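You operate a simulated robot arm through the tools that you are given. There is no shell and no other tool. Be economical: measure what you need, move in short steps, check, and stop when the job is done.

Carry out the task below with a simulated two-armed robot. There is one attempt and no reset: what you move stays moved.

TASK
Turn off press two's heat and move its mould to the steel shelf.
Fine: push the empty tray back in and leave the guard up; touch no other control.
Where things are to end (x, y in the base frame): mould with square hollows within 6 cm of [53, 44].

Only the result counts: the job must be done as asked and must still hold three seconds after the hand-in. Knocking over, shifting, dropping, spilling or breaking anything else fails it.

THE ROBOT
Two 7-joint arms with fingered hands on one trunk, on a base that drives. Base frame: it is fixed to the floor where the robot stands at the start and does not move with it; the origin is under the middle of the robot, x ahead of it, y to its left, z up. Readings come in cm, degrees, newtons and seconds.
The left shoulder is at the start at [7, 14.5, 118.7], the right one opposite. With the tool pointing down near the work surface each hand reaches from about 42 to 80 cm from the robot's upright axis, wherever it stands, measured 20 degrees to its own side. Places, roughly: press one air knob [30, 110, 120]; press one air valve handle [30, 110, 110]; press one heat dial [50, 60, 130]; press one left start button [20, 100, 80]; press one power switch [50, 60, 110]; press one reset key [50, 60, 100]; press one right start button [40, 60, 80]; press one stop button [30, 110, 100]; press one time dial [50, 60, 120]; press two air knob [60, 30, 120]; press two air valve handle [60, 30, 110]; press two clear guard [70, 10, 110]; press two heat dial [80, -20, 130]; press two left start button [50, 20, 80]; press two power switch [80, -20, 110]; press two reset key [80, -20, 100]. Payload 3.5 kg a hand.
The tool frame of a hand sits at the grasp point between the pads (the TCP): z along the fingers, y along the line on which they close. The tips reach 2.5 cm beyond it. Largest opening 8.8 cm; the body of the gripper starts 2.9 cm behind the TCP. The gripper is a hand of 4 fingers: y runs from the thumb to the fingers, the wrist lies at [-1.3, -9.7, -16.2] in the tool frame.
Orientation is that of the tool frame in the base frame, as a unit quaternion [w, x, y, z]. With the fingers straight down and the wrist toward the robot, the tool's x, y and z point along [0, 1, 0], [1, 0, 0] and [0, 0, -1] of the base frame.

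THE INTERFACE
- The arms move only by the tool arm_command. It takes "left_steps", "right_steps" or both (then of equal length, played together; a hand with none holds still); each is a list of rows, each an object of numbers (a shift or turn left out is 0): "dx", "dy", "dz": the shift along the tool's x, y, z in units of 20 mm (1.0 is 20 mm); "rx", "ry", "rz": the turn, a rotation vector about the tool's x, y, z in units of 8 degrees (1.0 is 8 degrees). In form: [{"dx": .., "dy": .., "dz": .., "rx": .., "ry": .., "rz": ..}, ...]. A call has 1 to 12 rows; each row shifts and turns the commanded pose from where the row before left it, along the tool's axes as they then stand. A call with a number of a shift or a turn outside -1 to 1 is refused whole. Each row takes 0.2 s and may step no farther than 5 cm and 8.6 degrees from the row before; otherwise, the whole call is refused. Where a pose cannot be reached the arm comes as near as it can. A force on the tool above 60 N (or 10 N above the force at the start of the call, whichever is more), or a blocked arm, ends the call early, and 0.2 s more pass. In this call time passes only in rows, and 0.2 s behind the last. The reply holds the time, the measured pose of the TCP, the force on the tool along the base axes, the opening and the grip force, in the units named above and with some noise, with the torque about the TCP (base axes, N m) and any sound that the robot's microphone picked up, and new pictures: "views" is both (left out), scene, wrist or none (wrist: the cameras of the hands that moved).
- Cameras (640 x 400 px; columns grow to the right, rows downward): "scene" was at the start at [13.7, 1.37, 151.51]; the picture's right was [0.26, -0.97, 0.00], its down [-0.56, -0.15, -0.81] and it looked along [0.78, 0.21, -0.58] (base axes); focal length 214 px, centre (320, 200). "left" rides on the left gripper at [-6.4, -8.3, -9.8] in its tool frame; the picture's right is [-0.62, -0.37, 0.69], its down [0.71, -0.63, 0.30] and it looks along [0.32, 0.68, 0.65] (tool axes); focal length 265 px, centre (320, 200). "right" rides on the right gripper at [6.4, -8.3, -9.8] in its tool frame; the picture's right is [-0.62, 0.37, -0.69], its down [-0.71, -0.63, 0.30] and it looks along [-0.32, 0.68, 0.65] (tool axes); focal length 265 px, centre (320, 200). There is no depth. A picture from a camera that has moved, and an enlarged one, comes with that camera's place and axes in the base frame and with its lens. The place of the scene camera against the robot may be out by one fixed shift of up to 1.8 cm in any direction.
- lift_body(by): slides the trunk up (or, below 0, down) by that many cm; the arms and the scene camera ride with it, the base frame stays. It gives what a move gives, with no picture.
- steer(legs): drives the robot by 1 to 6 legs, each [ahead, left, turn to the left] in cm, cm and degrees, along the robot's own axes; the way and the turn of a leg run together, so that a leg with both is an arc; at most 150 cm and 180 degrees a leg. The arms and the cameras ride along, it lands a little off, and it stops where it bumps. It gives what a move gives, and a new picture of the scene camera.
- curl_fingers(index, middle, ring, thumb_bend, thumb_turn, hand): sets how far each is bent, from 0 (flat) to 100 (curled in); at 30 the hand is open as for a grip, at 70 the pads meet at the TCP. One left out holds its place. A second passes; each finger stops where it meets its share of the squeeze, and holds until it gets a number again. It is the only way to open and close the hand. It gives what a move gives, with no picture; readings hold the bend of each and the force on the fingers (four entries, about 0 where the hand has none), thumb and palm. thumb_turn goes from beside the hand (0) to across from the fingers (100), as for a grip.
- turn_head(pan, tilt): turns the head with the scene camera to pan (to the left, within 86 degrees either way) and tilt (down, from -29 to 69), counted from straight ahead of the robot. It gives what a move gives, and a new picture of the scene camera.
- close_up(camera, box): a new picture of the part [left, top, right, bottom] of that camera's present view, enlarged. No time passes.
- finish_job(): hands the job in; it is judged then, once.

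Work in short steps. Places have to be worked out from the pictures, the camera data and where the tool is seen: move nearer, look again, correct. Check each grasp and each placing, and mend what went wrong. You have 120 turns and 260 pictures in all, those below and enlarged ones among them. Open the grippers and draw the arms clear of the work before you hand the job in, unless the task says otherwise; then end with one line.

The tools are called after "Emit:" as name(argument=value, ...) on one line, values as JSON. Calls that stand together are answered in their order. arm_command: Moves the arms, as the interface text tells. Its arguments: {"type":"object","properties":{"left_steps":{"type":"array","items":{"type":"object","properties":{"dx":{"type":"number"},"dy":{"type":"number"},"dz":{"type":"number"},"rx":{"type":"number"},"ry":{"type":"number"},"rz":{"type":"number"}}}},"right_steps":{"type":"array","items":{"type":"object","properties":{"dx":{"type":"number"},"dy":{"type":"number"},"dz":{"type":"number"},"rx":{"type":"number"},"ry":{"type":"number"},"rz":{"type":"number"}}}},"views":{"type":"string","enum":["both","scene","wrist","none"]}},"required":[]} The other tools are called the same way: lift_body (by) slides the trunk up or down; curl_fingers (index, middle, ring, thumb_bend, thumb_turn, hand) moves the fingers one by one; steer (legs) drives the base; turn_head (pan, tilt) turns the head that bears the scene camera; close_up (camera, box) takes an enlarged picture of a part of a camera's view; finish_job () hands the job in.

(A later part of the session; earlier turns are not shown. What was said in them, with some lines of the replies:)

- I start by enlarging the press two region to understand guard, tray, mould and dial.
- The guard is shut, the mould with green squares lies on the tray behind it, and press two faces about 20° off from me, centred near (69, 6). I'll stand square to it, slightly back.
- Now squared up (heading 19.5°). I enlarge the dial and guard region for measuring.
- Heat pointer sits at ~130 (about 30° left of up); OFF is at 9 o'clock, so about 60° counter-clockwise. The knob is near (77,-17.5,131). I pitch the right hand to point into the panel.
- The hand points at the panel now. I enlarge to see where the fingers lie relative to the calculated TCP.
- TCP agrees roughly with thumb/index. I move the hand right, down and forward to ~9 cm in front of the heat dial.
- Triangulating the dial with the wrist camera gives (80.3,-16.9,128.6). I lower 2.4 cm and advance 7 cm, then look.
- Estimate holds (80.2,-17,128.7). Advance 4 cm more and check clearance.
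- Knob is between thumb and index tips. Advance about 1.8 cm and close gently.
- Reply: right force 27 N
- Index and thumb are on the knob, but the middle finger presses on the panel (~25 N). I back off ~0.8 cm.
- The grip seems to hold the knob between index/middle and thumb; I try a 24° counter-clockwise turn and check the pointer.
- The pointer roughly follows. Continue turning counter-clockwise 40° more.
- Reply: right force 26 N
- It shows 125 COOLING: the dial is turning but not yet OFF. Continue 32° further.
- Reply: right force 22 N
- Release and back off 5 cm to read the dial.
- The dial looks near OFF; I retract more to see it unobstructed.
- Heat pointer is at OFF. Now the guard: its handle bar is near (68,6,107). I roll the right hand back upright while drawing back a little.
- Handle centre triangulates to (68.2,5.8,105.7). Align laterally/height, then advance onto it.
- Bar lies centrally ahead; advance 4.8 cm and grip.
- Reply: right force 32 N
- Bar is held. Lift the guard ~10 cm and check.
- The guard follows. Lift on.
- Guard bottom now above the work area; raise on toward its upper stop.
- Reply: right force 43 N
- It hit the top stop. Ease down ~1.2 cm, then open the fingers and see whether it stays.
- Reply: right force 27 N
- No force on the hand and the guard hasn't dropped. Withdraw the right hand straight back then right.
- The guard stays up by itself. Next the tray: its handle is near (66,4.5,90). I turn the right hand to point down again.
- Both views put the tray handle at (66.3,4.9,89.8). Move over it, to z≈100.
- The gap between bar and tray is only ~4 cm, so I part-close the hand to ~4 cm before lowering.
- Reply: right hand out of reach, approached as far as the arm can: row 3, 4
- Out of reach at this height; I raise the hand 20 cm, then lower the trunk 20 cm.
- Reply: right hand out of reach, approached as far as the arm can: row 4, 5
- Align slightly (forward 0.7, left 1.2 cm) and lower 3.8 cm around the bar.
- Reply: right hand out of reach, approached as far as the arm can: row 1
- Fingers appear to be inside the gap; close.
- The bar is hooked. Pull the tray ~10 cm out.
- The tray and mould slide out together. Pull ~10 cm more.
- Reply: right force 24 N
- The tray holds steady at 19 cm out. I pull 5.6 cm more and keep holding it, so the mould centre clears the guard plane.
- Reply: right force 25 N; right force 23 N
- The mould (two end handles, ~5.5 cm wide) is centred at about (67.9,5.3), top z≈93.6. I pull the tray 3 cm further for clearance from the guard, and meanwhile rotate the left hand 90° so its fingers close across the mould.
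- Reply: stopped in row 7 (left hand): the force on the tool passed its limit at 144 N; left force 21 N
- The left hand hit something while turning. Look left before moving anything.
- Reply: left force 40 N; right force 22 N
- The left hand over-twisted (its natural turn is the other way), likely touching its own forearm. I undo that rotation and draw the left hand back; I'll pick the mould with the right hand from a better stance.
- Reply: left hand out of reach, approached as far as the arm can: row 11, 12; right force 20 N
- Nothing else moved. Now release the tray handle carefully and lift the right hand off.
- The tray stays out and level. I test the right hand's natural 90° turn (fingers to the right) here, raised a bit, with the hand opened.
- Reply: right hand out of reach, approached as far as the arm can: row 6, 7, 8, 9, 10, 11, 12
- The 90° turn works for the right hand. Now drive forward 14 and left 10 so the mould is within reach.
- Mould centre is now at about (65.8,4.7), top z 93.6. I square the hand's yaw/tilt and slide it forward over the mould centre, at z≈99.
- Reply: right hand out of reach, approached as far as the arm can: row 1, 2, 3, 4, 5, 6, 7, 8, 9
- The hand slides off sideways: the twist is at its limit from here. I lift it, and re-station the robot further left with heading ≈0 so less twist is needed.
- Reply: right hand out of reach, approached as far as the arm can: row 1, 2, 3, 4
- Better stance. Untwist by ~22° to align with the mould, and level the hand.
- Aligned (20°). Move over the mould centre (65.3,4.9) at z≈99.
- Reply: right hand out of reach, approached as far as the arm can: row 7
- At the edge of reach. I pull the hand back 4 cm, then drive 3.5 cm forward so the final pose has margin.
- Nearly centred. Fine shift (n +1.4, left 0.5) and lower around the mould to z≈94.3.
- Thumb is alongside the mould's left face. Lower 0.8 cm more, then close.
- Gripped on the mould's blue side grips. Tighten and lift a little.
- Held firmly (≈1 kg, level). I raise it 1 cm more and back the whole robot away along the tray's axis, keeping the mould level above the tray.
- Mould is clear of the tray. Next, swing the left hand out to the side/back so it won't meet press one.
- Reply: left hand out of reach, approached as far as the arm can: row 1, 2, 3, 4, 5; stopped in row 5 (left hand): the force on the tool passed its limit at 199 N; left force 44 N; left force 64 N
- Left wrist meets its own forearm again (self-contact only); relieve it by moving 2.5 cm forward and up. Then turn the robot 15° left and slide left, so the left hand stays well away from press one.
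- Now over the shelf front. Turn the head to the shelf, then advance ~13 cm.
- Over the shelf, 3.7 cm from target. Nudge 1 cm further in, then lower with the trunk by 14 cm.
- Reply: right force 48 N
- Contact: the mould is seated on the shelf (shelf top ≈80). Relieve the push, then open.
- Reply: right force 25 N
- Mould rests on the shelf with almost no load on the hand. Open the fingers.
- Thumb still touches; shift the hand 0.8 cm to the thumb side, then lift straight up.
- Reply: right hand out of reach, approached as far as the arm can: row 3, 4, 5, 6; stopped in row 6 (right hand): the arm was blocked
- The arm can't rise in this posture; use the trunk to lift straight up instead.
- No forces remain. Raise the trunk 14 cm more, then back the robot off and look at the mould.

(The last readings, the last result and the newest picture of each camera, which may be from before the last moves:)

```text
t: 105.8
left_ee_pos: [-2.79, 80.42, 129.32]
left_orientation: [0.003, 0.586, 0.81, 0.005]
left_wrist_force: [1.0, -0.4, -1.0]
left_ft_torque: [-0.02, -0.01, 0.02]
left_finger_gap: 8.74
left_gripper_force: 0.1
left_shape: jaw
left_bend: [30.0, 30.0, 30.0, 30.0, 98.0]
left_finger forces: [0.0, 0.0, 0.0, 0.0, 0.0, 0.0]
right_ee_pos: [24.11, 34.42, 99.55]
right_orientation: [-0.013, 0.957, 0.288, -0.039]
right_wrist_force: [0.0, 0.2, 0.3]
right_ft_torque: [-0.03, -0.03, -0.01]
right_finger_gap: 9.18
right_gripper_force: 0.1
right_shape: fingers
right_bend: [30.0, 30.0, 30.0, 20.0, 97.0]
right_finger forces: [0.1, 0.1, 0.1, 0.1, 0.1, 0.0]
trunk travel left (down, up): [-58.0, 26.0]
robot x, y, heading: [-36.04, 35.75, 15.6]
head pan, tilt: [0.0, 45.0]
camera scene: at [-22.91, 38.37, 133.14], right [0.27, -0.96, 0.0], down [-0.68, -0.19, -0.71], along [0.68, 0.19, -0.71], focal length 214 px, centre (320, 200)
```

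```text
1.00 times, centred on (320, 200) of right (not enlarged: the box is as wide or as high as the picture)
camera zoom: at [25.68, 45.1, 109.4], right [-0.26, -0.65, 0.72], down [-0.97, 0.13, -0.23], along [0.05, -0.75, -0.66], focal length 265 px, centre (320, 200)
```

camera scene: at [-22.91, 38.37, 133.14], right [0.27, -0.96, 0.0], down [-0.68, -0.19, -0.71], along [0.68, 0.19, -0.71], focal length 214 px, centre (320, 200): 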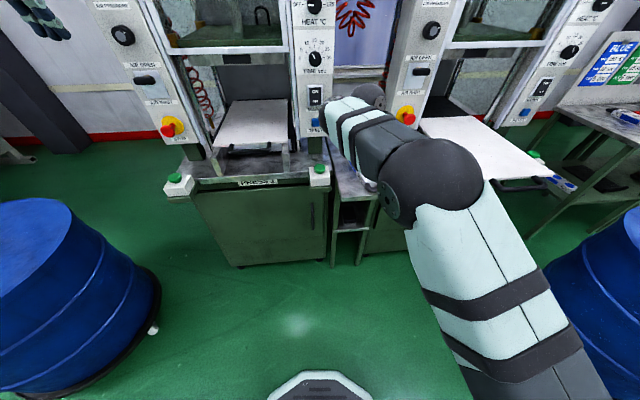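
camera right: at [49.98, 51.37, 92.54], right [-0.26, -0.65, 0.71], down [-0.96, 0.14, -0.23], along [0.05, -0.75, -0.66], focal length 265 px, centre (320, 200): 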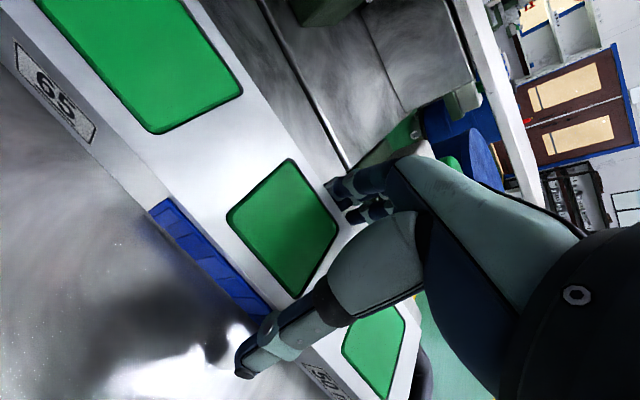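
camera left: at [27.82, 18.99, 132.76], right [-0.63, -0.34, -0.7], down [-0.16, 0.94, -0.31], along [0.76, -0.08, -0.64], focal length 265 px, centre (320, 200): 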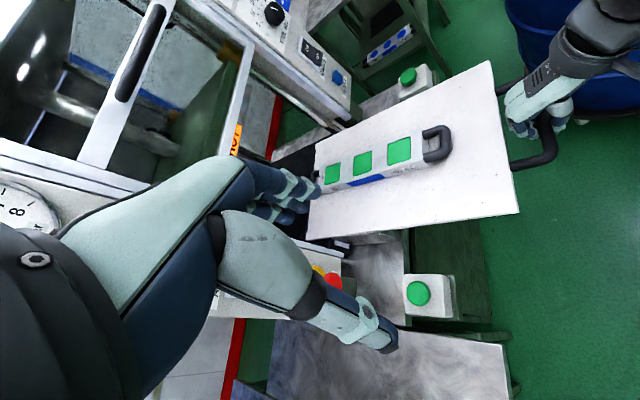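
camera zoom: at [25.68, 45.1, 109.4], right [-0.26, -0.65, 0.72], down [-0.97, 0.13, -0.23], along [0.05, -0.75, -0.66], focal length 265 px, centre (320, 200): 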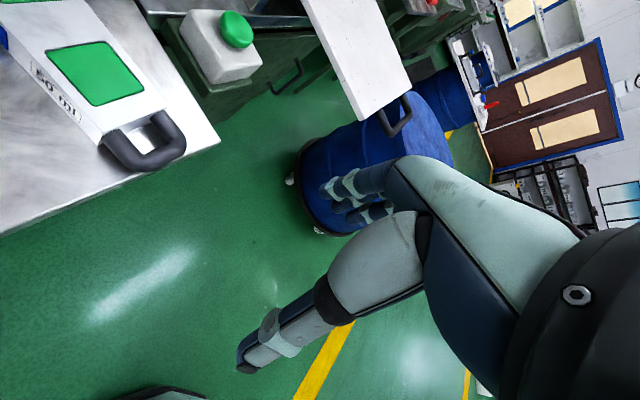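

The mould sits on the shelf, maybe dragged a little toward the front. I drive right and pan left for an unobstructed measurement.

Emit:
steer(legs=[[0, -35, 0]])

Emit:
turn_head(pan=22, tilt=35)

Emit:
close_up(camera="scene", box=[250, 100, 410, 240])

```text
t: 108.0
left_ee_pos: [6.42, 47.46, 129.27]
left_orientation: [0.003, 0.59, 0.807, 0.005]
left_wrist_force: [0.7, -0.1, 0.4]
left_ft_torque: [-0.04, 0.02, 0.01]
left_finger_gap: 8.74
left_gripper_force: 0.1
left_shape: jaw
left_bend: [30.0, 30.0, 30.0, 30.0, 98.0]
left_finger forces: [0.0, 0.0, 0.0, 0.0, 0.1, 0.0]
right_ee_pos: [33.1, 1.29, 99.51]
right_orientation: [-0.013, 0.958, 0.284, -0.04]
right_wrist_force: [-0.7, -0.1, -0.2]
right_ft_torque: [-0.02, 0.01, 0.03]
right_finger_gap: 9.21
right_gripper_force: 0.1
right_shape: fingers
right_bend: [30.0, 30.0, 30.0, 20.0, 97.0]
right_finger forces: [0.0, 0.0, 0.0, 0.1, 0.0, 0.0]
trunk travel left (down, up): [-58.0, 26.0]
robot x, y, heading: [-26.76, 2.95, 15.1]
head pan, tilt: [0.0, 45.0]
camera scene: at [-14.05, 5.67, 133.15], right [0.26, -0.97, 0.0], down [-0.68, -0.18, -0.71], along [0.68, 0.18, -0.71], focal length 214 px, centre (320, 200)
```

scene: 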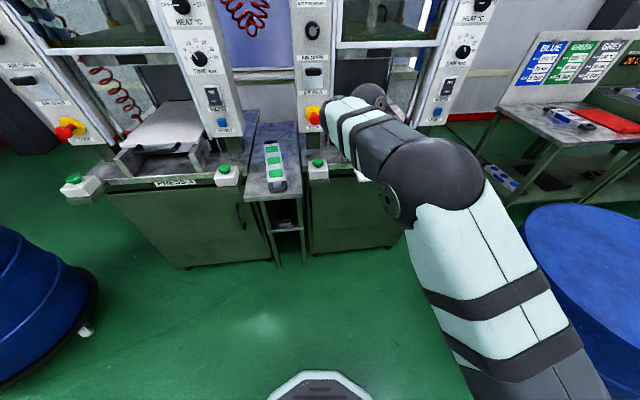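

```text
t: 108.9
left_ee_pos: [6.34, 47.49, 129.22]
left_orientation: [0.002, 0.59, 0.808, 0.005]
left_wrist_force: [0.1, -0.7, 0.4]
left_ft_torque: [0.02, 0.01, -0.01]
left_finger_gap: 8.76
left_gripper_force: 0.1
left_shape: jaw
left_bend: [30.0, 30.0, 30.0, 30.0, 98.0]
left_finger forces: [0.0, 0.1, 0.0, 0.1, 0.0, 0.0]
right_ee_pos: [33.03, 1.18, 99.55]
right_orientation: [-0.013, 0.958, 0.283, -0.039]
right_wrist_force: [0.6, -0.3, -0.7]
right_ft_torque: [0.04, 0.01, 0.0]
right_finger_gap: 9.21
right_gripper_force: 0.0
right_shape: fingers
right_bend: [30.0, 30.0, 30.0, 20.0, 97.0]
right_finger forces: [0.0, 0.0, 0.0, 0.0, 0.0, 0.0]
trunk travel left (down, up): [-58.0, 26.0]
robot x, y, heading: [-26.66, 3.35, 15.0]
head pan, tilt: [22.0, 35.0]
camera scene: at [-14.86, 8.84, 134.63], right [0.6, -0.8, 0.0], down [-0.46, -0.35, -0.82], along [0.65, 0.49, -0.57], focal length 214 px, centre (320, 200)
```

scene: 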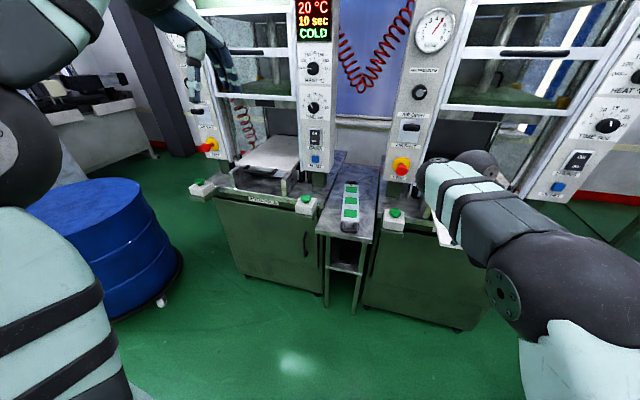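

```text
2.86 times, centred on (330, 170) of scene
camera zoom: at [-14.86, 8.84, 134.63], right [0.6, -0.8, 0.0], down [-0.46, -0.35, -0.82], along [0.65, 0.49, -0.57], focal length 613 px, centre (291, 286)
```

zoom: 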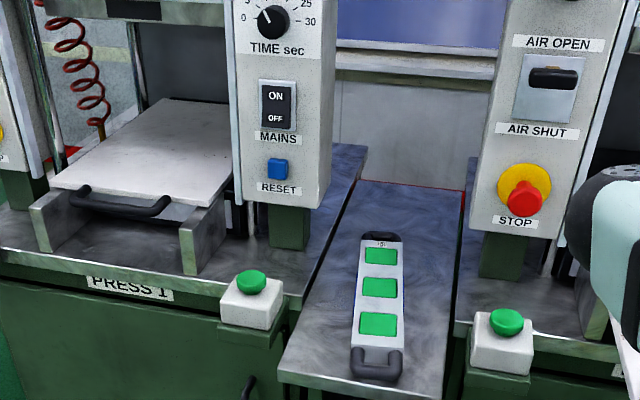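

Mould centre is at ≈(49.3,42.6), about 4 cm from target – within tolerance, lying flat. Display of press two aside, next is the tray. I turn the right hand back to its default orientation.

Emit:
arm_command(right_steps=[{"rz": -1, "dz": -0.3}, {"rz": -1, "dz": -0.3}, {"rz": -1, "dz": -0.3}, {"rz": -1, "dz": -0.3}, {"rz": -1}, {"rz": -1}, {"rz": -1}, {"rz": -1}, {"rz": -1}], views="none")

Emit:
steer(legs=[[-3, -28.5, 0], [0, 0, 4.6]])

Emit:
turn_head(pan=0, tilt=45)

```text
t: 110.9
left_ee_pos: [6.54, 47.37, 129.25]
left_orientation: [0.002, 0.59, 0.807, 0.005]
left_wrist_force: [0.3, -0.1, 0.5]
left_ft_torque: [0.0, 0.01, 0.02]
left_finger_gap: 8.76
left_gripper_force: 0.0
left_shape: jaw
left_bend: [30.0, 30.0, 30.0, 30.0, 98.0]
left_finger forces: [0.0, 0.0, 0.1, 0.1, 0.0, 0.0]
right_ee_pos: [33.23, 1.34, 101.92]
right_orientation: [-0.034, 0.607, 0.793, -0.023]
right_wrist_force: [0.0, -0.1, -0.2]
right_ft_torque: [-0.01, 0.06, -0.01]
right_finger_gap: 9.18
right_gripper_force: 0.0
right_shape: fingers
right_bend: [30.0, 30.0, 30.0, 20.0, 97.0]
right_finger forces: [0.0, 0.1, 0.0, 0.0, 0.1, 0.0]
trunk travel left (down, up): [-58.0, 26.0]
robot x, y, heading: [-27.16, 3.01, 15.0]
head pan, tilt: [22.0, 35.0]
```

```text
t: 113.4
left_ee_pos: [7.34, 21.27, 129.35]
left_orientation: [0.002, 0.556, 0.831, 0.006]
left_wrist_force: [0.5, 0.0, -0.5]
left_ft_torque: [-0.01, -0.01, -0.01]
left_finger_gap: 8.78
left_gripper_force: 0.1
left_shape: jaw
left_bend: [30.0, 30.0, 30.0, 30.0, 98.0]
left_finger forces: [0.1, 0.0, 0.0, 0.0, 0.0, 0.1]
right_ee_pos: [37.79, -22.41, 101.92]
right_orientation: [-0.033, 0.576, 0.816, -0.025]
right_wrist_force: [0.4, 0.3, -0.5]
right_ft_torque: [-0.01, -0.01, -0.01]
right_finger_gap: 9.2
right_gripper_force: 0.1
right_shape: fingers
right_bend: [30.0, 30.0, 30.0, 20.0, 97.0]
right_finger forces: [0.0, 0.1, 0.0, 0.0, 0.1, 0.1]
trunk travel left (down, up): [-58.0, 26.0]
robot x, y, heading: [-22.41, -25.71, 19.5]
head pan, tilt: [22.0, 35.0]
camera scene: at [-10.85, -18.94, 134.63], right [0.66, -0.75, 0.0], down [-0.43, -0.38, -0.82], along [0.61, 0.54, -0.57], focal length 214 px, centre (320, 200)
```

scene: 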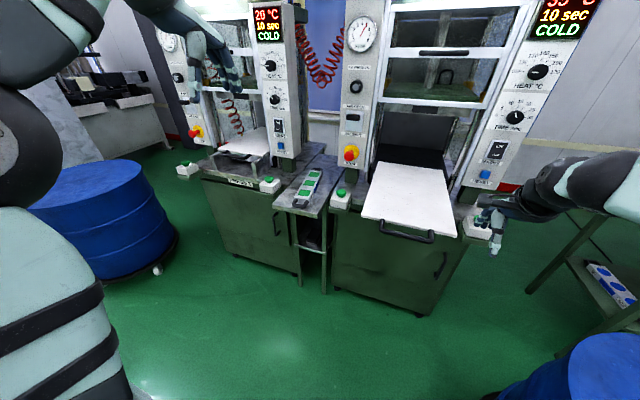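

```text
t: 114.2
left_ee_pos: [7.32, 21.31, 129.25]
left_orientation: [0.003, 0.556, 0.831, 0.005]
left_wrist_force: [0.1, 0.6, -0.5]
left_ft_torque: [-0.02, 0.03, -0.02]
left_finger_gap: 8.76
left_gripper_force: 0.1
left_shape: jaw
left_bend: [30.0, 30.0, 30.0, 30.0, 98.0]
left_finger forces: [0.0, 0.1, 0.0, 0.1, 0.1, 0.0]
right_ee_pos: [37.71, -22.35, 101.94]
right_orientation: [-0.032, 0.576, 0.816, -0.024]
right_wrist_force: [0.1, -0.6, -0.7]
right_ft_torque: [0.0, 0.04, -0.01]
right_finger_gap: 9.18
right_gripper_force: 0.1
right_shape: fingers
right_bend: [30.0, 30.0, 30.0, 20.0, 97.0]
right_finger forces: [0.0, 0.0, 0.1, 0.1, 0.0, 0.1]
trunk travel left (down, up): [-58.0, 26.0]
robot x, y, heading: [-22.31, -25.49, 19.7]
head pan, tilt: [0.0, 45.0]
camera scene: at [-9.8, -22.05, 133.15], right [0.34, -0.94, 0.0], down [-0.67, -0.24, -0.71], along [0.67, 0.24, -0.71], focal length 214 px, centre (320, 200)
```

scene: 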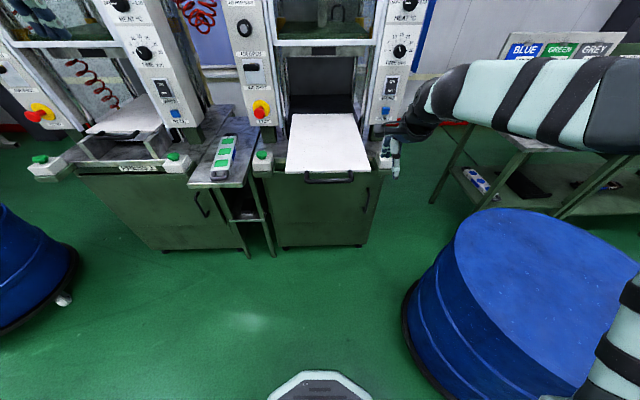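

Press two shows COLD. I align the right hand to the tray handle's line (left 16 cm), pre-shape the fingers, and drive 6.5 cm forward above the handle.

Emit:
curl_fingers(hand="right", index=50, middle=50, ring=50, thumb_bend=48)

Emit:
arm_command(right_steps=[{"rx": -0.55}, {"dx": 1}, {"dx": 1}, {"dx": 1}, {"dx": 1}, {"dx": 1}, {"dx": 1}, {"dx": 1}, {"dx": 1}], views="none")

Emit:
steer(legs=[[6.5, 0, 0]])

Emit:
close_up(camera="right", box=[0, 0, 640, 400])

```text
t: 115.2
left_ee_pos: [7.37, 21.22, 129.27]
left_orientation: [0.003, 0.556, 0.831, 0.006]
left_wrist_force: [-0.4, -1.0, 0.1]
left_ft_torque: [0.04, 0.03, 0.0]
left_finger_gap: 8.75
left_gripper_force: 0.1
left_shape: jaw
left_bend: [30.0, 30.0, 30.0, 30.0, 98.0]
left_finger forces: [0.1, 0.1, 0.0, 0.0, 0.0, 0.0]
right_ee_pos: [37.67, -22.46, 102.03]
right_orientation: [-0.032, 0.575, 0.817, -0.025]
right_wrist_force: [1.0, -0.3, 0.4]
right_ft_torque: [0.02, -0.02, -0.01]
right_finger_gap: 4.44
right_gripper_force: 0.1
right_shape: fingers
right_bend: [50.0, 50.0, 50.0, 48.0, 97.0]
right_finger forces: [0.0, 0.0, 0.1, 0.0, 0.0, 0.1]
trunk travel left (down, up): [-58.0, 26.0]
robot x, y, heading: [-22.36, -25.87, 19.6]
head pan, tilt: [0.0, 45.0]
```

```text
t: 117.2
left_ee_pos: [7.31, 21.26, 129.21]
left_orientation: [0.003, 0.556, 0.831, 0.006]
left_wrist_force: [0.3, 0.1, 0.2]
left_ft_torque: [-0.02, 0.01, 0.01]
left_finger_gap: 8.79
left_gripper_force: 0.1
left_shape: jaw
left_bend: [30.0, 30.0, 30.0, 30.0, 98.0]
left_finger forces: [0.1, 0.0, 0.0, 0.1, 0.0, 0.0]
right_ee_pos: [32.38, -7.58, 102.24]
right_orientation: [-0.011, 0.577, 0.817, 0.006]
right_wrist_force: [0.2, -0.9, -0.7]
right_ft_torque: [0.01, -0.01, 0.03]
right_finger_gap: 4.46
right_gripper_force: 0.1
right_shape: fingers
right_bend: [50.0, 50.0, 50.0, 48.0, 97.0]
right_finger forces: [0.0, 0.1, 0.1, 0.1, 0.0, 0.1]
trunk travel left (down, up): [-58.0, 26.0]
robot x, y, heading: [-22.24, -25.53, 19.6]
head pan, tilt: [0.0, 45.0]
```

```text
t: 118.2
left_ee_pos: [13.06, 23.34, 129.47]
left_orientation: [0.004, 0.557, 0.831, 0.007]
left_wrist_force: [1.0, 0.4, -0.4]
left_ft_torque: [0.02, 0.02, 0.0]
left_finger_gap: 8.78
left_gripper_force: 0.1
left_shape: jaw
left_bend: [30.0, 30.0, 30.0, 30.0, 98.0]
left_finger forces: [0.0, 0.0, 0.1, 0.0, 0.1, 0.0]
right_ee_pos: [38.26, -5.5, 102.25]
right_orientation: [-0.011, 0.576, 0.817, 0.007]
right_wrist_force: [-0.9, -0.3, 0.4]
right_ft_torque: [0.03, 0.03, 0.01]
right_finger_gap: 4.43
right_gripper_force: 0.1
right_shape: fingers
right_bend: [50.0, 50.0, 50.0, 48.0, 97.0]
right_finger forces: [0.1, 0.1, 0.0, 0.1, 0.0, 0.0]
trunk travel left (down, up): [-58.0, 26.0]
robot x, y, heading: [-16.18, -23.43, 19.5]
head pan, tilt: [0.0, 45.0]
camera scene: at [-4.0, -19.96, 133.17], right [0.34, -0.94, 0.0], down [-0.67, -0.24, -0.71], along [0.67, 0.24, -0.71], focal length 214 px, centre (320, 200)
```

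scene: 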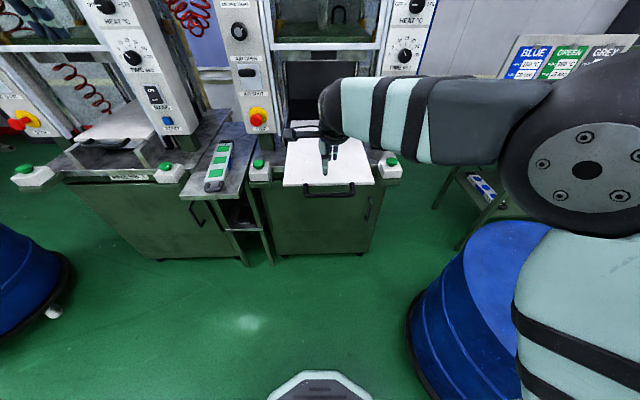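

```text
1.00 times, centred on (320, 200) of right (not enlarged: the box is as wide or as high as the picture)
camera zoom: at [28.18, -2.28, 112.43], right [0.56, -0.48, 0.68], down [-0.36, -0.88, -0.32], along [0.75, -0.06, -0.66], focal length 265 px, centre (320, 200)
```

zoom: 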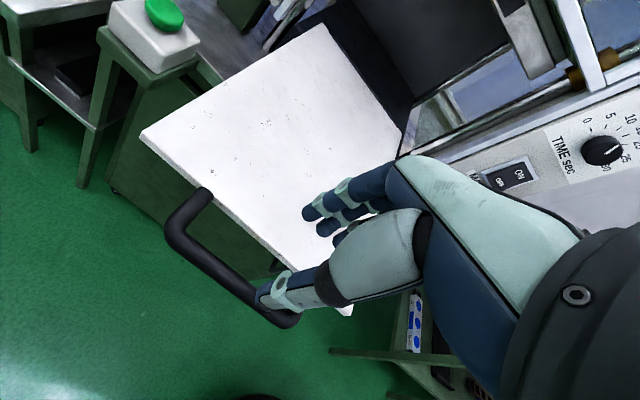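

The hand is right above the handle bar (38.8,-6). Lower by the trunk 12.2 cm around it, then grip.

Emit:
lift_body(by=-12.2)

Emit:
close_up(camera="right", box=[0, 0, 640, 400])

```text
t: 119.7
left_ee_pos: [13.35, 23.49, 117.07]
left_orientation: [0.004, 0.556, 0.831, 0.006]
left_wrist_force: [0.0, -0.2, 0.2]
left_ft_torque: [0.01, 0.03, -0.02]
left_finger_gap: 8.74
left_gripper_force: 0.0
left_shape: jaw
left_bend: [30.0, 30.0, 30.0, 30.0, 98.0]
left_finger forces: [0.0, 0.0, 0.0, 0.0, 0.0, 0.1]
right_ee_pos: [38.23, -5.5, 90.08]
right_orientation: [-0.01, 0.577, 0.817, 0.007]
right_wrist_force: [0.4, -0.6, -0.3]
right_ft_torque: [0.03, -0.01, 0.0]
right_finger_gap: 4.41
right_gripper_force: 0.0
right_shape: fingers
right_bend: [50.0, 50.0, 50.0, 48.0, 97.0]
right_finger forces: [0.1, 0.0, 0.0, 0.0, 0.1, 0.0]
trunk travel left (down, up): [-45.8, 38.2]
robot x, y, heading: [-16.49, -23.61, 19.7]
head pan, tilt: [0.0, 45.0]
```

```text
1.00 times, centred on (320, 200) of right (not enlarged: the box is as wide or as high as the picture)
camera zoom: at [28.28, -2.25, 100.18], right [0.56, -0.48, 0.68], down [-0.36, -0.88, -0.32], along [0.75, -0.06, -0.66], focal length 265 px, centre (320, 200)
```

zoom: 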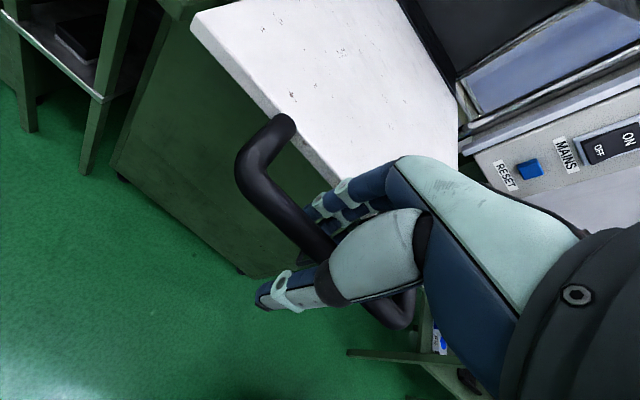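

Bar between thumb and fingers; close and then drive forward 13 cm to push.

Emit:
curl_fingers(hand="right", index=75, middle=75, ring=75, thumb_bend=78)

Emit:
steer(legs=[[13, 0, 0]])

Emit:
close_up(camera="right", box=[0, 0, 640, 400])

```text
t: 120.7
left_ee_pos: [13.46, 23.45, 116.96]
left_orientation: [0.002, 0.557, 0.831, 0.005]
left_wrist_force: [0.5, -0.5, -0.5]
left_ft_torque: [-0.02, -0.02, 0.0]
left_finger_gap: 8.76
left_gripper_force: 0.1
left_shape: jaw
left_bend: [30.0, 30.0, 30.0, 30.0, 98.0]
left_finger forces: [0.1, 0.1, 0.0, 0.1, 0.0, 0.0]
right_ee_pos: [38.39, -5.38, 89.68]
right_orientation: [-0.011, 0.576, 0.817, 0.003]
right_wrist_force: [-2.3, -1.7, -17.3]
right_ft_torque: [0.11, 0.08, 0.16]
right_finger_gap: 0.0
right_gripper_force: 14.9
right_shape: fingers
right_bend: [74.0, 74.0, 73.0, 71.0, 97.0]
right_finger forces: [5.7, 5.3, 7.9, 0.1, 10.9, 0.0]
trunk travel left (down, up): [-45.8, 38.2]
robot x, y, heading: [-16.49, -23.36, 19.6]
head pan, tilt: [0.0, 45.0]
```

```text
t: 122.0
left_ee_pos: [25.86, 28.19, 116.96]
left_orientation: [0.003, 0.556, 0.831, 0.004]
left_wrist_force: [-0.4, 0.7, 0.3]
left_ft_torque: [0.02, 0.0, -0.02]
left_finger_gap: 8.76
left_gripper_force: 0.1
left_shape: jaw
left_bend: [30.0, 30.0, 30.0, 30.0, 98.0]
left_finger forces: [0.0, 0.0, 0.0, 0.0, 0.1, 0.0]
right_ee_pos: [50.71, -0.79, 89.82]
right_orientation: [-0.011, 0.575, 0.818, 0.003]
right_wrist_force: [-6.2, 10.4, -18.8]
right_ft_torque: [0.27, 0.09, 0.14]
right_finger_gap: 0.0
right_gripper_force: 14.4
right_shape: fingers
right_bend: [74.0, 73.0, 73.0, 71.0, 96.0]
right_finger forces: [5.2, 5.2, 7.9, 0.1, 10.9, 0.0]
trunk travel left (down, up): [-45.8, 38.2]
robot x, y, heading: [-4.44, -18.82, 19.6]
head pan, tilt: [0.0, 45.0]
camera scene: at [8.72, -15.17, 120.9], right [0.34, -0.94, 0.0], down [-0.67, -0.24, -0.7], along [0.66, 0.24, -0.71], focal length 214 px, centre (320, 200)
```

scene: 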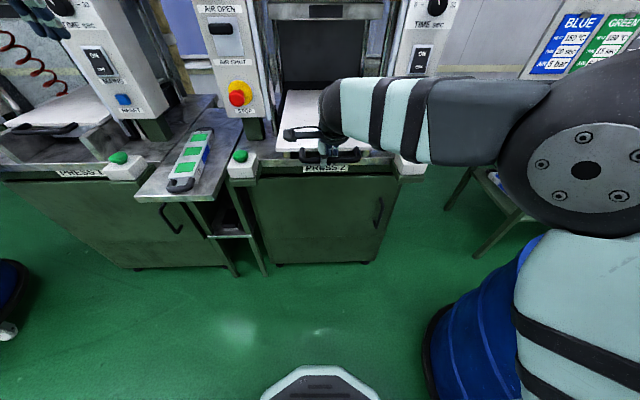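

```text
1.00 times, centred on (320, 200) of right (not enlarged: the box is as wide or as high as the picture)
camera zoom: at [40.75, 2.5, 99.94], right [0.57, -0.47, 0.68], down [-0.36, -0.88, -0.32], along [0.74, -0.06, -0.67], focal length 265 px, centre (320, 200)
```

zoom: 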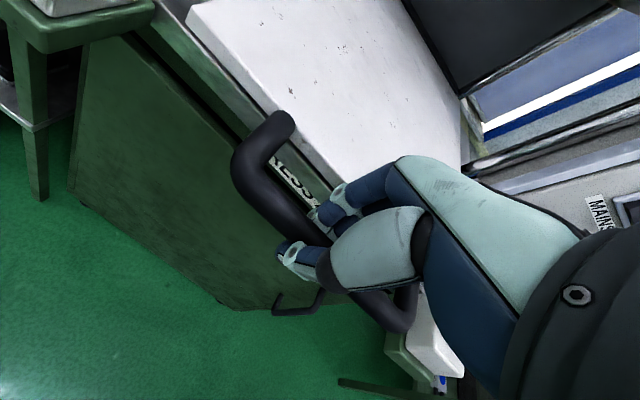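

Works. Drive 13 cm more.

Emit:
steer(legs=[[13, 0, 0]])

```text
t: 123.3
left_ee_pos: [38.33, 32.56, 117.0]
left_orientation: [0.003, 0.557, 0.83, 0.005]
left_wrist_force: [0.0, 0.6, 0.0]
left_ft_torque: [0.0, 0.03, 0.02]
left_finger_gap: 8.77
left_gripper_force: 0.1
left_shape: jaw
left_bend: [30.0, 30.0, 30.0, 30.0, 98.0]
left_finger forces: [0.0, 0.0, 0.1, 0.1, 0.0, 0.0]
right_ee_pos: [63.06, 3.78, 89.7]
right_orientation: [-0.011, 0.575, 0.818, 0.002]
right_wrist_force: [-7.1, 13.0, -17.2]
right_ft_torque: [0.26, 0.08, 0.12]
right_finger_gap: 0.01
right_gripper_force: 13.4
right_shape: fingers
right_bend: [74.0, 74.0, 73.0, 72.0, 95.0]
right_finger forces: [4.5, 4.2, 7.3, 0.1, 10.8, 0.1]
trunk travel left (down, up): [-45.8, 38.2]
robot x, y, heading: [8.41, -14.86, 19.5]
head pan, tilt: [0.0, 45.0]
camera scene: at [21.15, -10.67, 120.91], right [0.34, -0.94, 0.0], down [-0.67, -0.24, -0.71], along [0.67, 0.23, -0.71], focal length 214 px, centre (320, 200)
```

scene: 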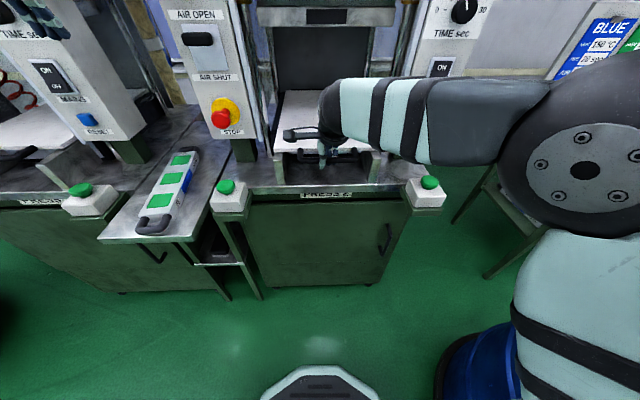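

About 2 cm to go; push gently with the arm until resistance.

Emit:
arm_command(right_steps=[{"dy": 0.4}, {"dy": 0.4}, {"dy": 0.3}], views="none")

Emit:
arm_command(right_steps=[{"dy": 0.25}, {"dy": 0.25}], views="wrist")

```text
t: 124.1
left_ee_pos: [38.22, 32.55, 116.94]
left_orientation: [0.004, 0.558, 0.83, 0.005]
left_wrist_force: [0.1, -0.2, 0.1]
left_ft_torque: [-0.02, -0.02, 0.01]
left_finger_gap: 8.76
left_gripper_force: 0.1
left_shape: jaw
left_bend: [30.0, 30.0, 30.0, 30.0, 98.0]
left_finger forces: [0.0, 0.1, 0.1, 0.0, 0.0, 0.0]
right_ee_pos: [64.97, 4.56, 89.52]
right_orientation: [-0.012, 0.574, 0.819, 0.003]
right_wrist_force: [-5.6, 8.4, -9.1]
right_ft_torque: [0.16, 0.08, 0.16]
right_finger_gap: 0.0
right_gripper_force: 11.3
right_shape: fingers
right_bend: [74.0, 74.0, 73.0, 72.0, 95.0]
right_finger forces: [3.6, 2.8, 5.5, 0.0, 10.0, 0.0]
trunk travel left (down, up): [-45.8, 38.2]
robot x, y, heading: [8.14, -14.61, 19.7]
head pan, tilt: [0.0, 45.0]
```

```text
t: 124.7
left_ee_pos: [38.37, 32.52, 117.02]
left_orientation: [0.003, 0.557, 0.831, 0.005]
left_wrist_force: [-0.4, -0.5, 0.0]
left_ft_torque: [0.01, -0.04, 0.0]
left_finger_gap: 8.77
left_gripper_force: 0.0
left_shape: jaw
left_bend: [30.0, 30.0, 30.0, 30.0, 98.0]
left_finger forces: [0.1, 0.0, 0.0, 0.0, 0.0, 0.1]
right_ee_pos: [66.13, 4.94, 89.69]
right_orientation: [-0.012, 0.574, 0.819, 0.003]
right_wrist_force: [-1.6, 11.5, -9.9]
right_ft_torque: [0.22, 0.05, 0.14]
right_finger_gap: 0.01
right_gripper_force: 11.7
right_shape: fingers
right_bend: [74.0, 74.0, 73.0, 72.0, 95.0]
right_finger forces: [4.8, 3.4, 6.6, 0.0, 8.4, 0.0]
trunk travel left (down, up): [-45.8, 38.2]
robot x, y, heading: [8.77, -14.41, 19.9]
head pan, tilt: [0.0, 45.0]
camera right: at [56.18, 8.13, 99.76], right [0.57, -0.47, 0.67], down [-0.36, -0.88, -0.31], along [0.74, -0.06, -0.67], focal length 265 px, centre (320, 200)
```

right: 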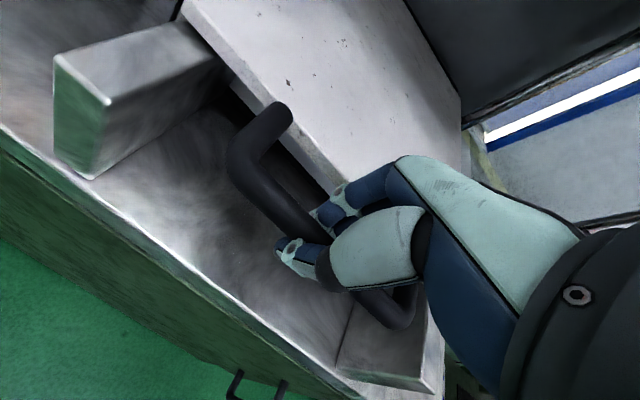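

The tray is about at its original place; push slightly more to feel for a stop.

Emit:
arm_command(right_steps=[{"dy": 0.2}, {"dy": 0.2}, {"dy": 0.2}], views="none")

```text
t: 125.5
left_ee_pos: [37.9, 32.36, 117.08]
left_orientation: [0.004, 0.557, 0.831, 0.006]
left_wrist_force: [1.1, -0.2, 0.4]
left_ft_torque: [-0.01, 0.02, -0.01]
left_finger_gap: 8.75
left_gripper_force: 0.0
left_shape: jaw
left_bend: [30.0, 30.0, 30.0, 30.0, 98.0]
left_finger forces: [0.0, 0.1, 0.1, 0.0, 0.1, 0.1]
right_ee_pos: [66.8, 5.06, 89.54]
right_orientation: [-0.013, 0.575, 0.818, 0.0]
right_wrist_force: [-21.0, 4.2, -16.0]
right_ft_torque: [0.24, 0.12, 0.1]
right_finger_gap: 0.01
right_gripper_force: 14.3
right_shape: fingers
right_bend: [75.0, 74.0, 73.0, 69.0, 94.0]
right_finger forces: [2.2, 3.5, 5.9, 0.1, 16.6, 0.0]
trunk travel left (down, up): [-45.8, 38.2]
robot x, y, heading: [8.46, -14.98, 19.4]
head pan, tilt: [0.0, 45.0]
```

Resistance rises: the tray is at its inner stop. Release and lift off with the trunk.

Emit:
arm_command(right_steps=[{"dy": -0.2}], views="none")

Emit:
curl_fingers(hand="right", index=52, middle=52, ring=52, thumb_bend=46)

Emit:
close_up(camera="right", box=[0, 0, 640, 400])

```text
t: 125.9
left_ee_pos: [38.14, 32.55, 116.99]
left_orientation: [0.004, 0.558, 0.83, 0.007]
left_wrist_force: [-0.8, -0.3, 0.0]
left_ft_torque: [0.0, 0.01, 0.0]
left_finger_gap: 8.77
left_gripper_force: 0.1
left_shape: jaw
left_bend: [30.0, 30.0, 30.0, 30.0, 98.0]
left_finger forces: [0.0, 0.0, 0.0, 0.0, 0.0, 0.0]
right_ee_pos: [66.78, 5.14, 89.61]
right_orientation: [-0.012, 0.574, 0.819, 0.002]
right_wrist_force: [-14.8, 6.1, -16.2]
right_ft_torque: [0.16, 0.11, 0.06]
right_finger_gap: 0.0
right_gripper_force: 13.1
right_shape: fingers
right_bend: [75.0, 74.0, 73.0, 69.0, 94.0]
right_finger forces: [2.8, 3.5, 6.6, 0.0, 13.3, 0.0]
trunk travel left (down, up): [-45.8, 38.2]
robot x, y, heading: [8.58, -14.24, 19.5]
head pan, tilt: [0.0, 45.0]
```

```text
t: 126.9
left_ee_pos: [38.05, 32.15, 117.17]
left_orientation: [0.004, 0.557, 0.83, 0.006]
left_wrist_force: [0.4, 0.3, 0.4]
left_ft_torque: [0.01, -0.03, 0.01]
left_finger_gap: 8.79
left_gripper_force: 0.1
left_shape: jaw
left_bend: [30.0, 30.0, 30.0, 30.0, 98.0]
left_finger forces: [0.1, 0.1, 0.0, 0.0, 0.0, 0.0]
right_ee_pos: [66.76, 4.87, 89.78]
right_orientation: [-0.012, 0.576, 0.818, 0.004]
right_wrist_force: [-3.7, -3.0, 3.4]
right_ft_torque: [0.0, -0.17, -0.11]
right_finger_gap: 4.33
right_gripper_force: 3.4
right_shape: fingers
right_bend: [52.0, 55.0, 52.0, 46.0, 97.0]
right_finger forces: [0.0, 6.1, 0.0, 0.0, 0.1, 0.0]
trunk travel left (down, up): [-45.8, 38.2]
robot x, y, heading: [8.58, -14.58, 19.5]
head pan, tilt: [0.0, 45.0]
```

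```text
1.00 times, centred on (320, 200) of right (not enlarged: the box is as wide or as high as the picture)
camera zoom: at [56.77, 7.98, 100.03], right [0.57, -0.47, 0.67], down [-0.36, -0.88, -0.32], along [0.74, -0.06, -0.67], focal length 265 px, centre (320, 200)
```

zoom: 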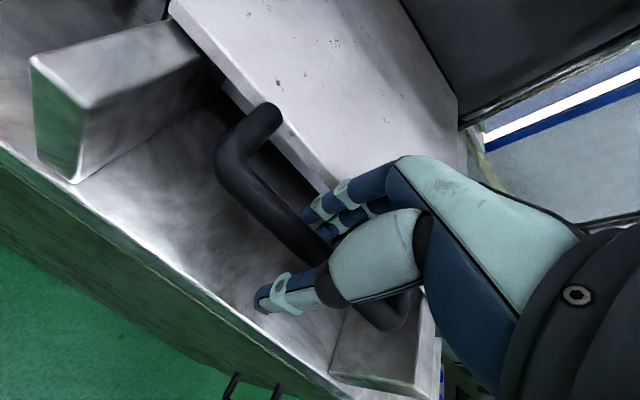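

Emit:
arm_command(right_steps=[{"dy": -0.35}], views="none")

Emit:
lift_body(by=8)

Emit:
steer(legs=[[-25, 0, 0]])

Emit:
close_up(camera="right", box=[0, 0, 640, 400])

```text
t: 127.3
left_ee_pos: [38.11, 32.29, 117.18]
left_orientation: [0.003, 0.557, 0.831, 0.005]
left_wrist_force: [-0.1, 0.9, 0.5]
left_ft_torque: [0.0, 0.04, 0.02]
left_finger_gap: 8.77
left_gripper_force: 0.0
left_shape: jaw
left_bend: [30.0, 30.0, 30.0, 30.0, 98.0]
left_finger forces: [0.0, 0.1, 0.1, 0.0, 0.0, 0.0]
right_ee_pos: [66.1, 4.75, 89.77]
right_orientation: [-0.012, 0.575, 0.818, 0.003]
right_wrist_force: [0.2, -0.4, 0.1]
right_ft_torque: [-0.01, 0.0, -0.02]
right_finger_gap: 4.33
right_gripper_force: 0.0
right_shape: fingers
right_bend: [52.0, 52.0, 52.0, 46.0, 97.0]
right_finger forces: [0.0, 0.1, 0.0, 0.0, 0.0, 0.1]
trunk travel left (down, up): [-45.8, 38.2]
robot x, y, heading: [8.4, -14.72, 19.7]
head pan, tilt: [0.0, 45.0]
```

```text
t: 128.5
left_ee_pos: [38.15, 32.35, 125.21]
left_orientation: [0.002, 0.556, 0.831, 0.007]
left_wrist_force: [0.2, 0.1, -0.5]
left_ft_torque: [0.0, -0.02, -0.01]
left_finger_gap: 8.79
left_gripper_force: 0.0
left_shape: jaw
left_bend: [30.0, 30.0, 30.0, 30.0, 98.0]
left_finger forces: [0.0, 0.0, 0.1, 0.0, 0.0, 0.0]
right_ee_pos: [66.2, 4.71, 97.81]
right_orientation: [-0.013, 0.575, 0.818, 0.004]
right_wrist_force: [0.5, 1.3, 0.4]
right_ft_torque: [0.01, 0.01, 0.01]
right_finger_gap: 4.3
right_gripper_force: 0.0
right_shape: fingers
right_bend: [52.0, 52.0, 52.0, 46.0, 97.0]
right_finger forces: [0.0, 0.0, 0.0, 0.0, 0.1, 0.1]
trunk travel left (down, up): [-53.8, 30.2]
robot x, y, heading: [8.21, -14.42, 19.7]
head pan, tilt: [0.0, 45.0]
```

```text
t: 130.3
left_ee_pos: [14.99, 23.71, 125.01]
left_orientation: [0.003, 0.561, 0.828, 0.007]
left_wrist_force: [0.2, -0.3, 1.1]
left_ft_torque: [0.0, 0.04, -0.03]
left_finger_gap: 8.76
left_gripper_force: 0.0
left_shape: jaw
left_bend: [30.0, 30.0, 30.0, 30.0, 98.0]
left_finger forces: [0.0, 0.1, 0.1, 0.1, 0.1, 0.0]
right_ee_pos: [42.82, -4.22, 97.69]
right_orientation: [-0.013, 0.579, 0.815, 0.003]
right_wrist_force: [0.6, -0.1, 0.7]
right_ft_torque: [0.03, -0.01, 0.01]
right_finger_gap: 4.35
right_gripper_force: 0.0
right_shape: fingers
right_bend: [52.0, 52.0, 52.0, 46.0, 97.0]
right_finger forces: [0.1, 0.1, 0.0, 0.1, 0.1, 0.0]
trunk travel left (down, up): [-53.8, 30.2]
robot x, y, heading: [-14.9, -23.07, 19.2]
head pan, tilt: [0.0, 45.0]
camera scene: at [-2.49, -19.4, 128.95], right [0.33, -0.94, 0.0], down [-0.67, -0.23, -0.71], along [0.67, 0.23, -0.71], focal length 214 px, centre (320, 200)
```

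scene: 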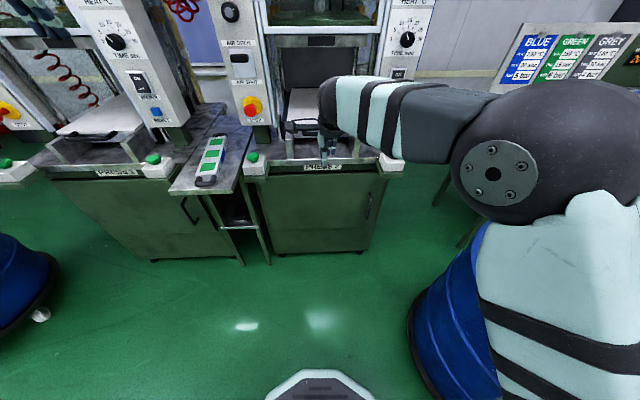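

```text
1.00 times, centred on (320, 200) of right (not enlarged: the box is as wide or as high as the picture)
camera zoom: at [32.85, -0.84, 107.98], right [0.56, -0.48, 0.67], down [-0.36, -0.88, -0.32], along [0.74, -0.07, -0.67], focal length 265 px, centre (320, 200)
```

zoom: 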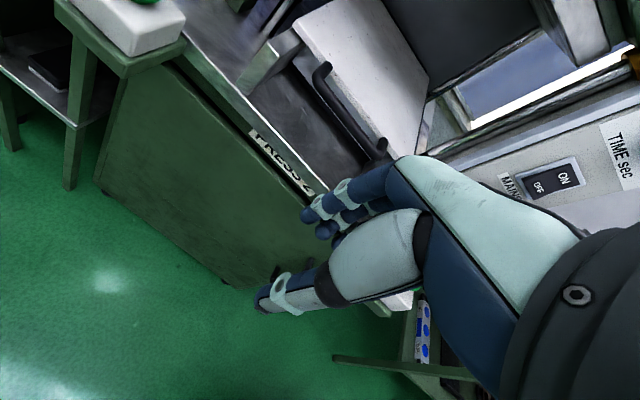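

The tray is fully in. Open the right hand, and verify everything: mould position, guard, dial.

Emit:
curl_fingers(hand="right", index=30, middle=30, ring=30, thumb_bend=30)

Emit:
close_up(camera="scene", box=[140, 80, 300, 220])

Emit:
turn_head(pan=0, tilt=20)

Emit:
close_up(camera="scene", box=[200, 80, 460, 280])

```text
t: 131.3
left_ee_pos: [14.96, 23.76, 125.14]
left_orientation: [0.003, 0.561, 0.828, 0.006]
left_wrist_force: [0.6, -0.3, 0.2]
left_ft_torque: [-0.03, -0.01, -0.04]
left_finger_gap: 8.76
left_gripper_force: 0.0
left_shape: jaw
left_bend: [30.0, 30.0, 30.0, 30.0, 98.0]
left_finger forces: [0.0, 0.1, 0.1, 0.0, 0.0, 0.1]
right_ee_pos: [42.76, -4.06, 97.86]
right_orientation: [-0.012, 0.578, 0.816, 0.004]
right_wrist_force: [-1.1, 1.0, -0.3]
right_ft_torque: [-0.03, -0.01, -0.02]
right_finger_gap: 8.43
right_gripper_force: 0.1
right_shape: fingers
right_bend: [30.0, 30.0, 30.0, 30.0, 97.0]
right_finger forces: [0.0, 0.0, 0.1, 0.0, 0.1, 0.1]
trunk travel left (down, up): [-53.8, 30.2]
robot x, y, heading: [-14.8, -23.37, 19.3]
head pan, tilt: [0.0, 45.0]
```

```text
2.86 times, centred on (220, 150) of scene
camera zoom: at [-2.5, -19.4, 128.95], right [0.33, -0.94, 0.0], down [-0.67, -0.23, -0.71], along [0.67, 0.23, -0.71], focal length 613 px, centre (606, 343)
```

zoom: 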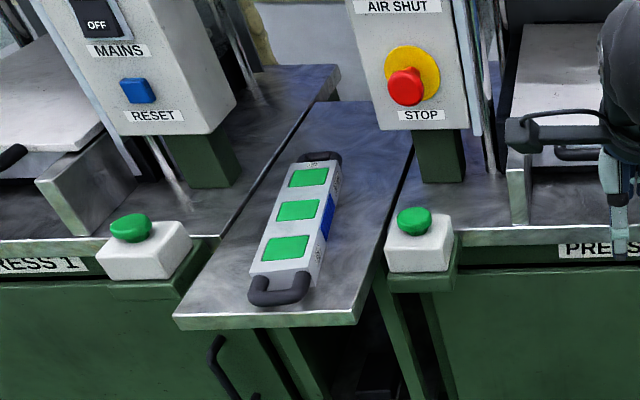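

```text
t: 132.2
left_ee_pos: [14.97, 23.75, 125.13]
left_orientation: [0.003, 0.56, 0.828, 0.007]
left_wrist_force: [0.6, -0.2, 0.4]
left_ft_torque: [0.03, -0.01, 0.01]
left_finger_gap: 8.79
left_gripper_force: 0.0
left_shape: jaw
left_bend: [30.0, 30.0, 30.0, 30.0, 98.0]
left_finger forces: [0.0, 0.1, 0.0, 0.0, 0.1, 0.1]
right_ee_pos: [42.73, -4.0, 97.76]
right_orientation: [-0.012, 0.578, 0.816, 0.004]
right_wrist_force: [-0.6, -0.3, -0.5]
right_ft_torque: [0.04, 0.0, 0.01]
right_finger_gap: 8.45
right_gripper_force: 0.1
right_shape: fingers
right_bend: [30.0, 30.0, 30.0, 30.0, 97.0]
right_finger forces: [0.0, 0.0, 0.1, 0.1, 0.1, 0.1]
trunk travel left (down, up): [-53.8, 30.2]
robot x, y, heading: [-15.18, -22.87, 18.7]
head pan, tilt: [0.0, 20.0]
camera scene: at [-1.39, -19.02, 132.81], right [0.33, -0.94, 0.0], down [-0.32, -0.11, -0.94], along [0.89, 0.31, -0.34], focal length 214 px, centre (320, 200)
```

scene: 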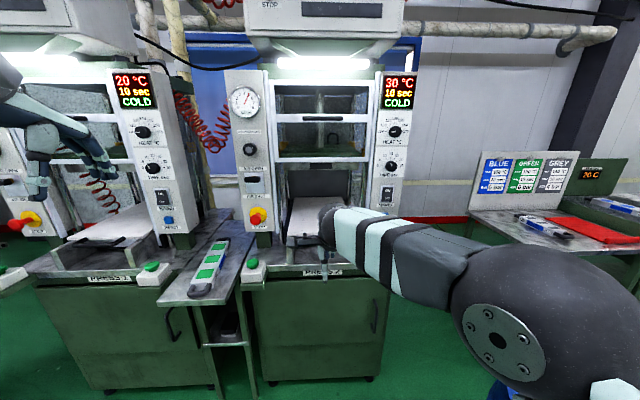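

```text
2.00 times, centred on (330, 180) of scene
camera zoom: at [-1.39, -19.02, 132.81], right [0.33, -0.94, 0.0], down [-0.32, -0.11, -0.94], along [0.89, 0.31, -0.34], focal length 429 px, centre (300, 240)
```

zoom: 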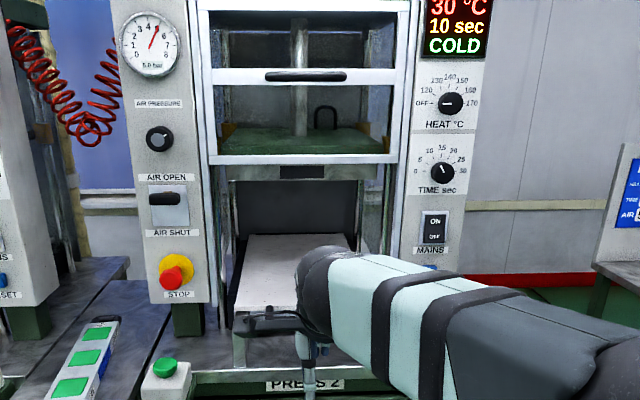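

The close-range wrist view right after release puts the mould centre at ≈(49.9,43.7), about 3 cm from the target; the other views give about 4–5 cm, all inside the limit. The dial is at OFF, the press reads COLD, the guard is up and the tray is in. I draw back a bit more and hand in.

Emit:
steer(legs=[[-15, 0, 0]])

Emit:
finish_job()

```text
t: 133.6
left_ee_pos: [1.22, 18.8, 125.18]
left_orientation: [0.003, 0.562, 0.827, 0.006]
left_wrist_force: [-0.6, 0.6, 0.1]
left_ft_torque: [0.02, 0.0, 0.02]
left_finger_gap: 8.77
left_gripper_force: 0.1
left_shape: jaw
left_bend: [30.0, 30.0, 30.0, 30.0, 98.0]
left_finger forces: [0.1, 0.1, 0.0, 0.0, 0.0, 0.0]
right_ee_pos: [28.78, -9.17, 97.82]
right_orientation: [-0.013, 0.58, 0.815, 0.003]
right_wrist_force: [-0.4, -0.4, -0.3]
right_ft_torque: [0.04, 0.04, 0.02]
right_finger_gap: 8.45
right_gripper_force: 0.0
right_shape: fingers
right_bend: [30.0, 30.0, 30.0, 30.0, 97.0]
right_finger forces: [0.1, 0.0, 0.1, 0.1, 0.0, 0.1]
trunk travel left (down, up): [-53.8, 30.2]
robot x, y, heading: [-29.04, -27.66, 19.0]
head pan, tilt: [0.0, 20.0]
camera scene: at [-15.41, -23.91, 132.81], right [0.32, -0.95, 0.0], down [-0.32, -0.11, -0.94], along [0.89, 0.3, -0.34], focal length 214 px, centre (320, 200)
```

scene: 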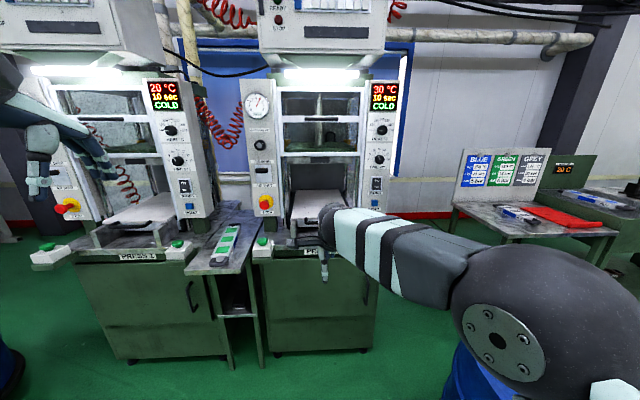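

```text
The job is handed in.
```

Press two's heat dial is at OFF, its mould lies flat on the steel shelf an estimated 3–5 cm from [53, 44], the empty tray is pushed back in to its stop, the guard is up, and I touched no other control.
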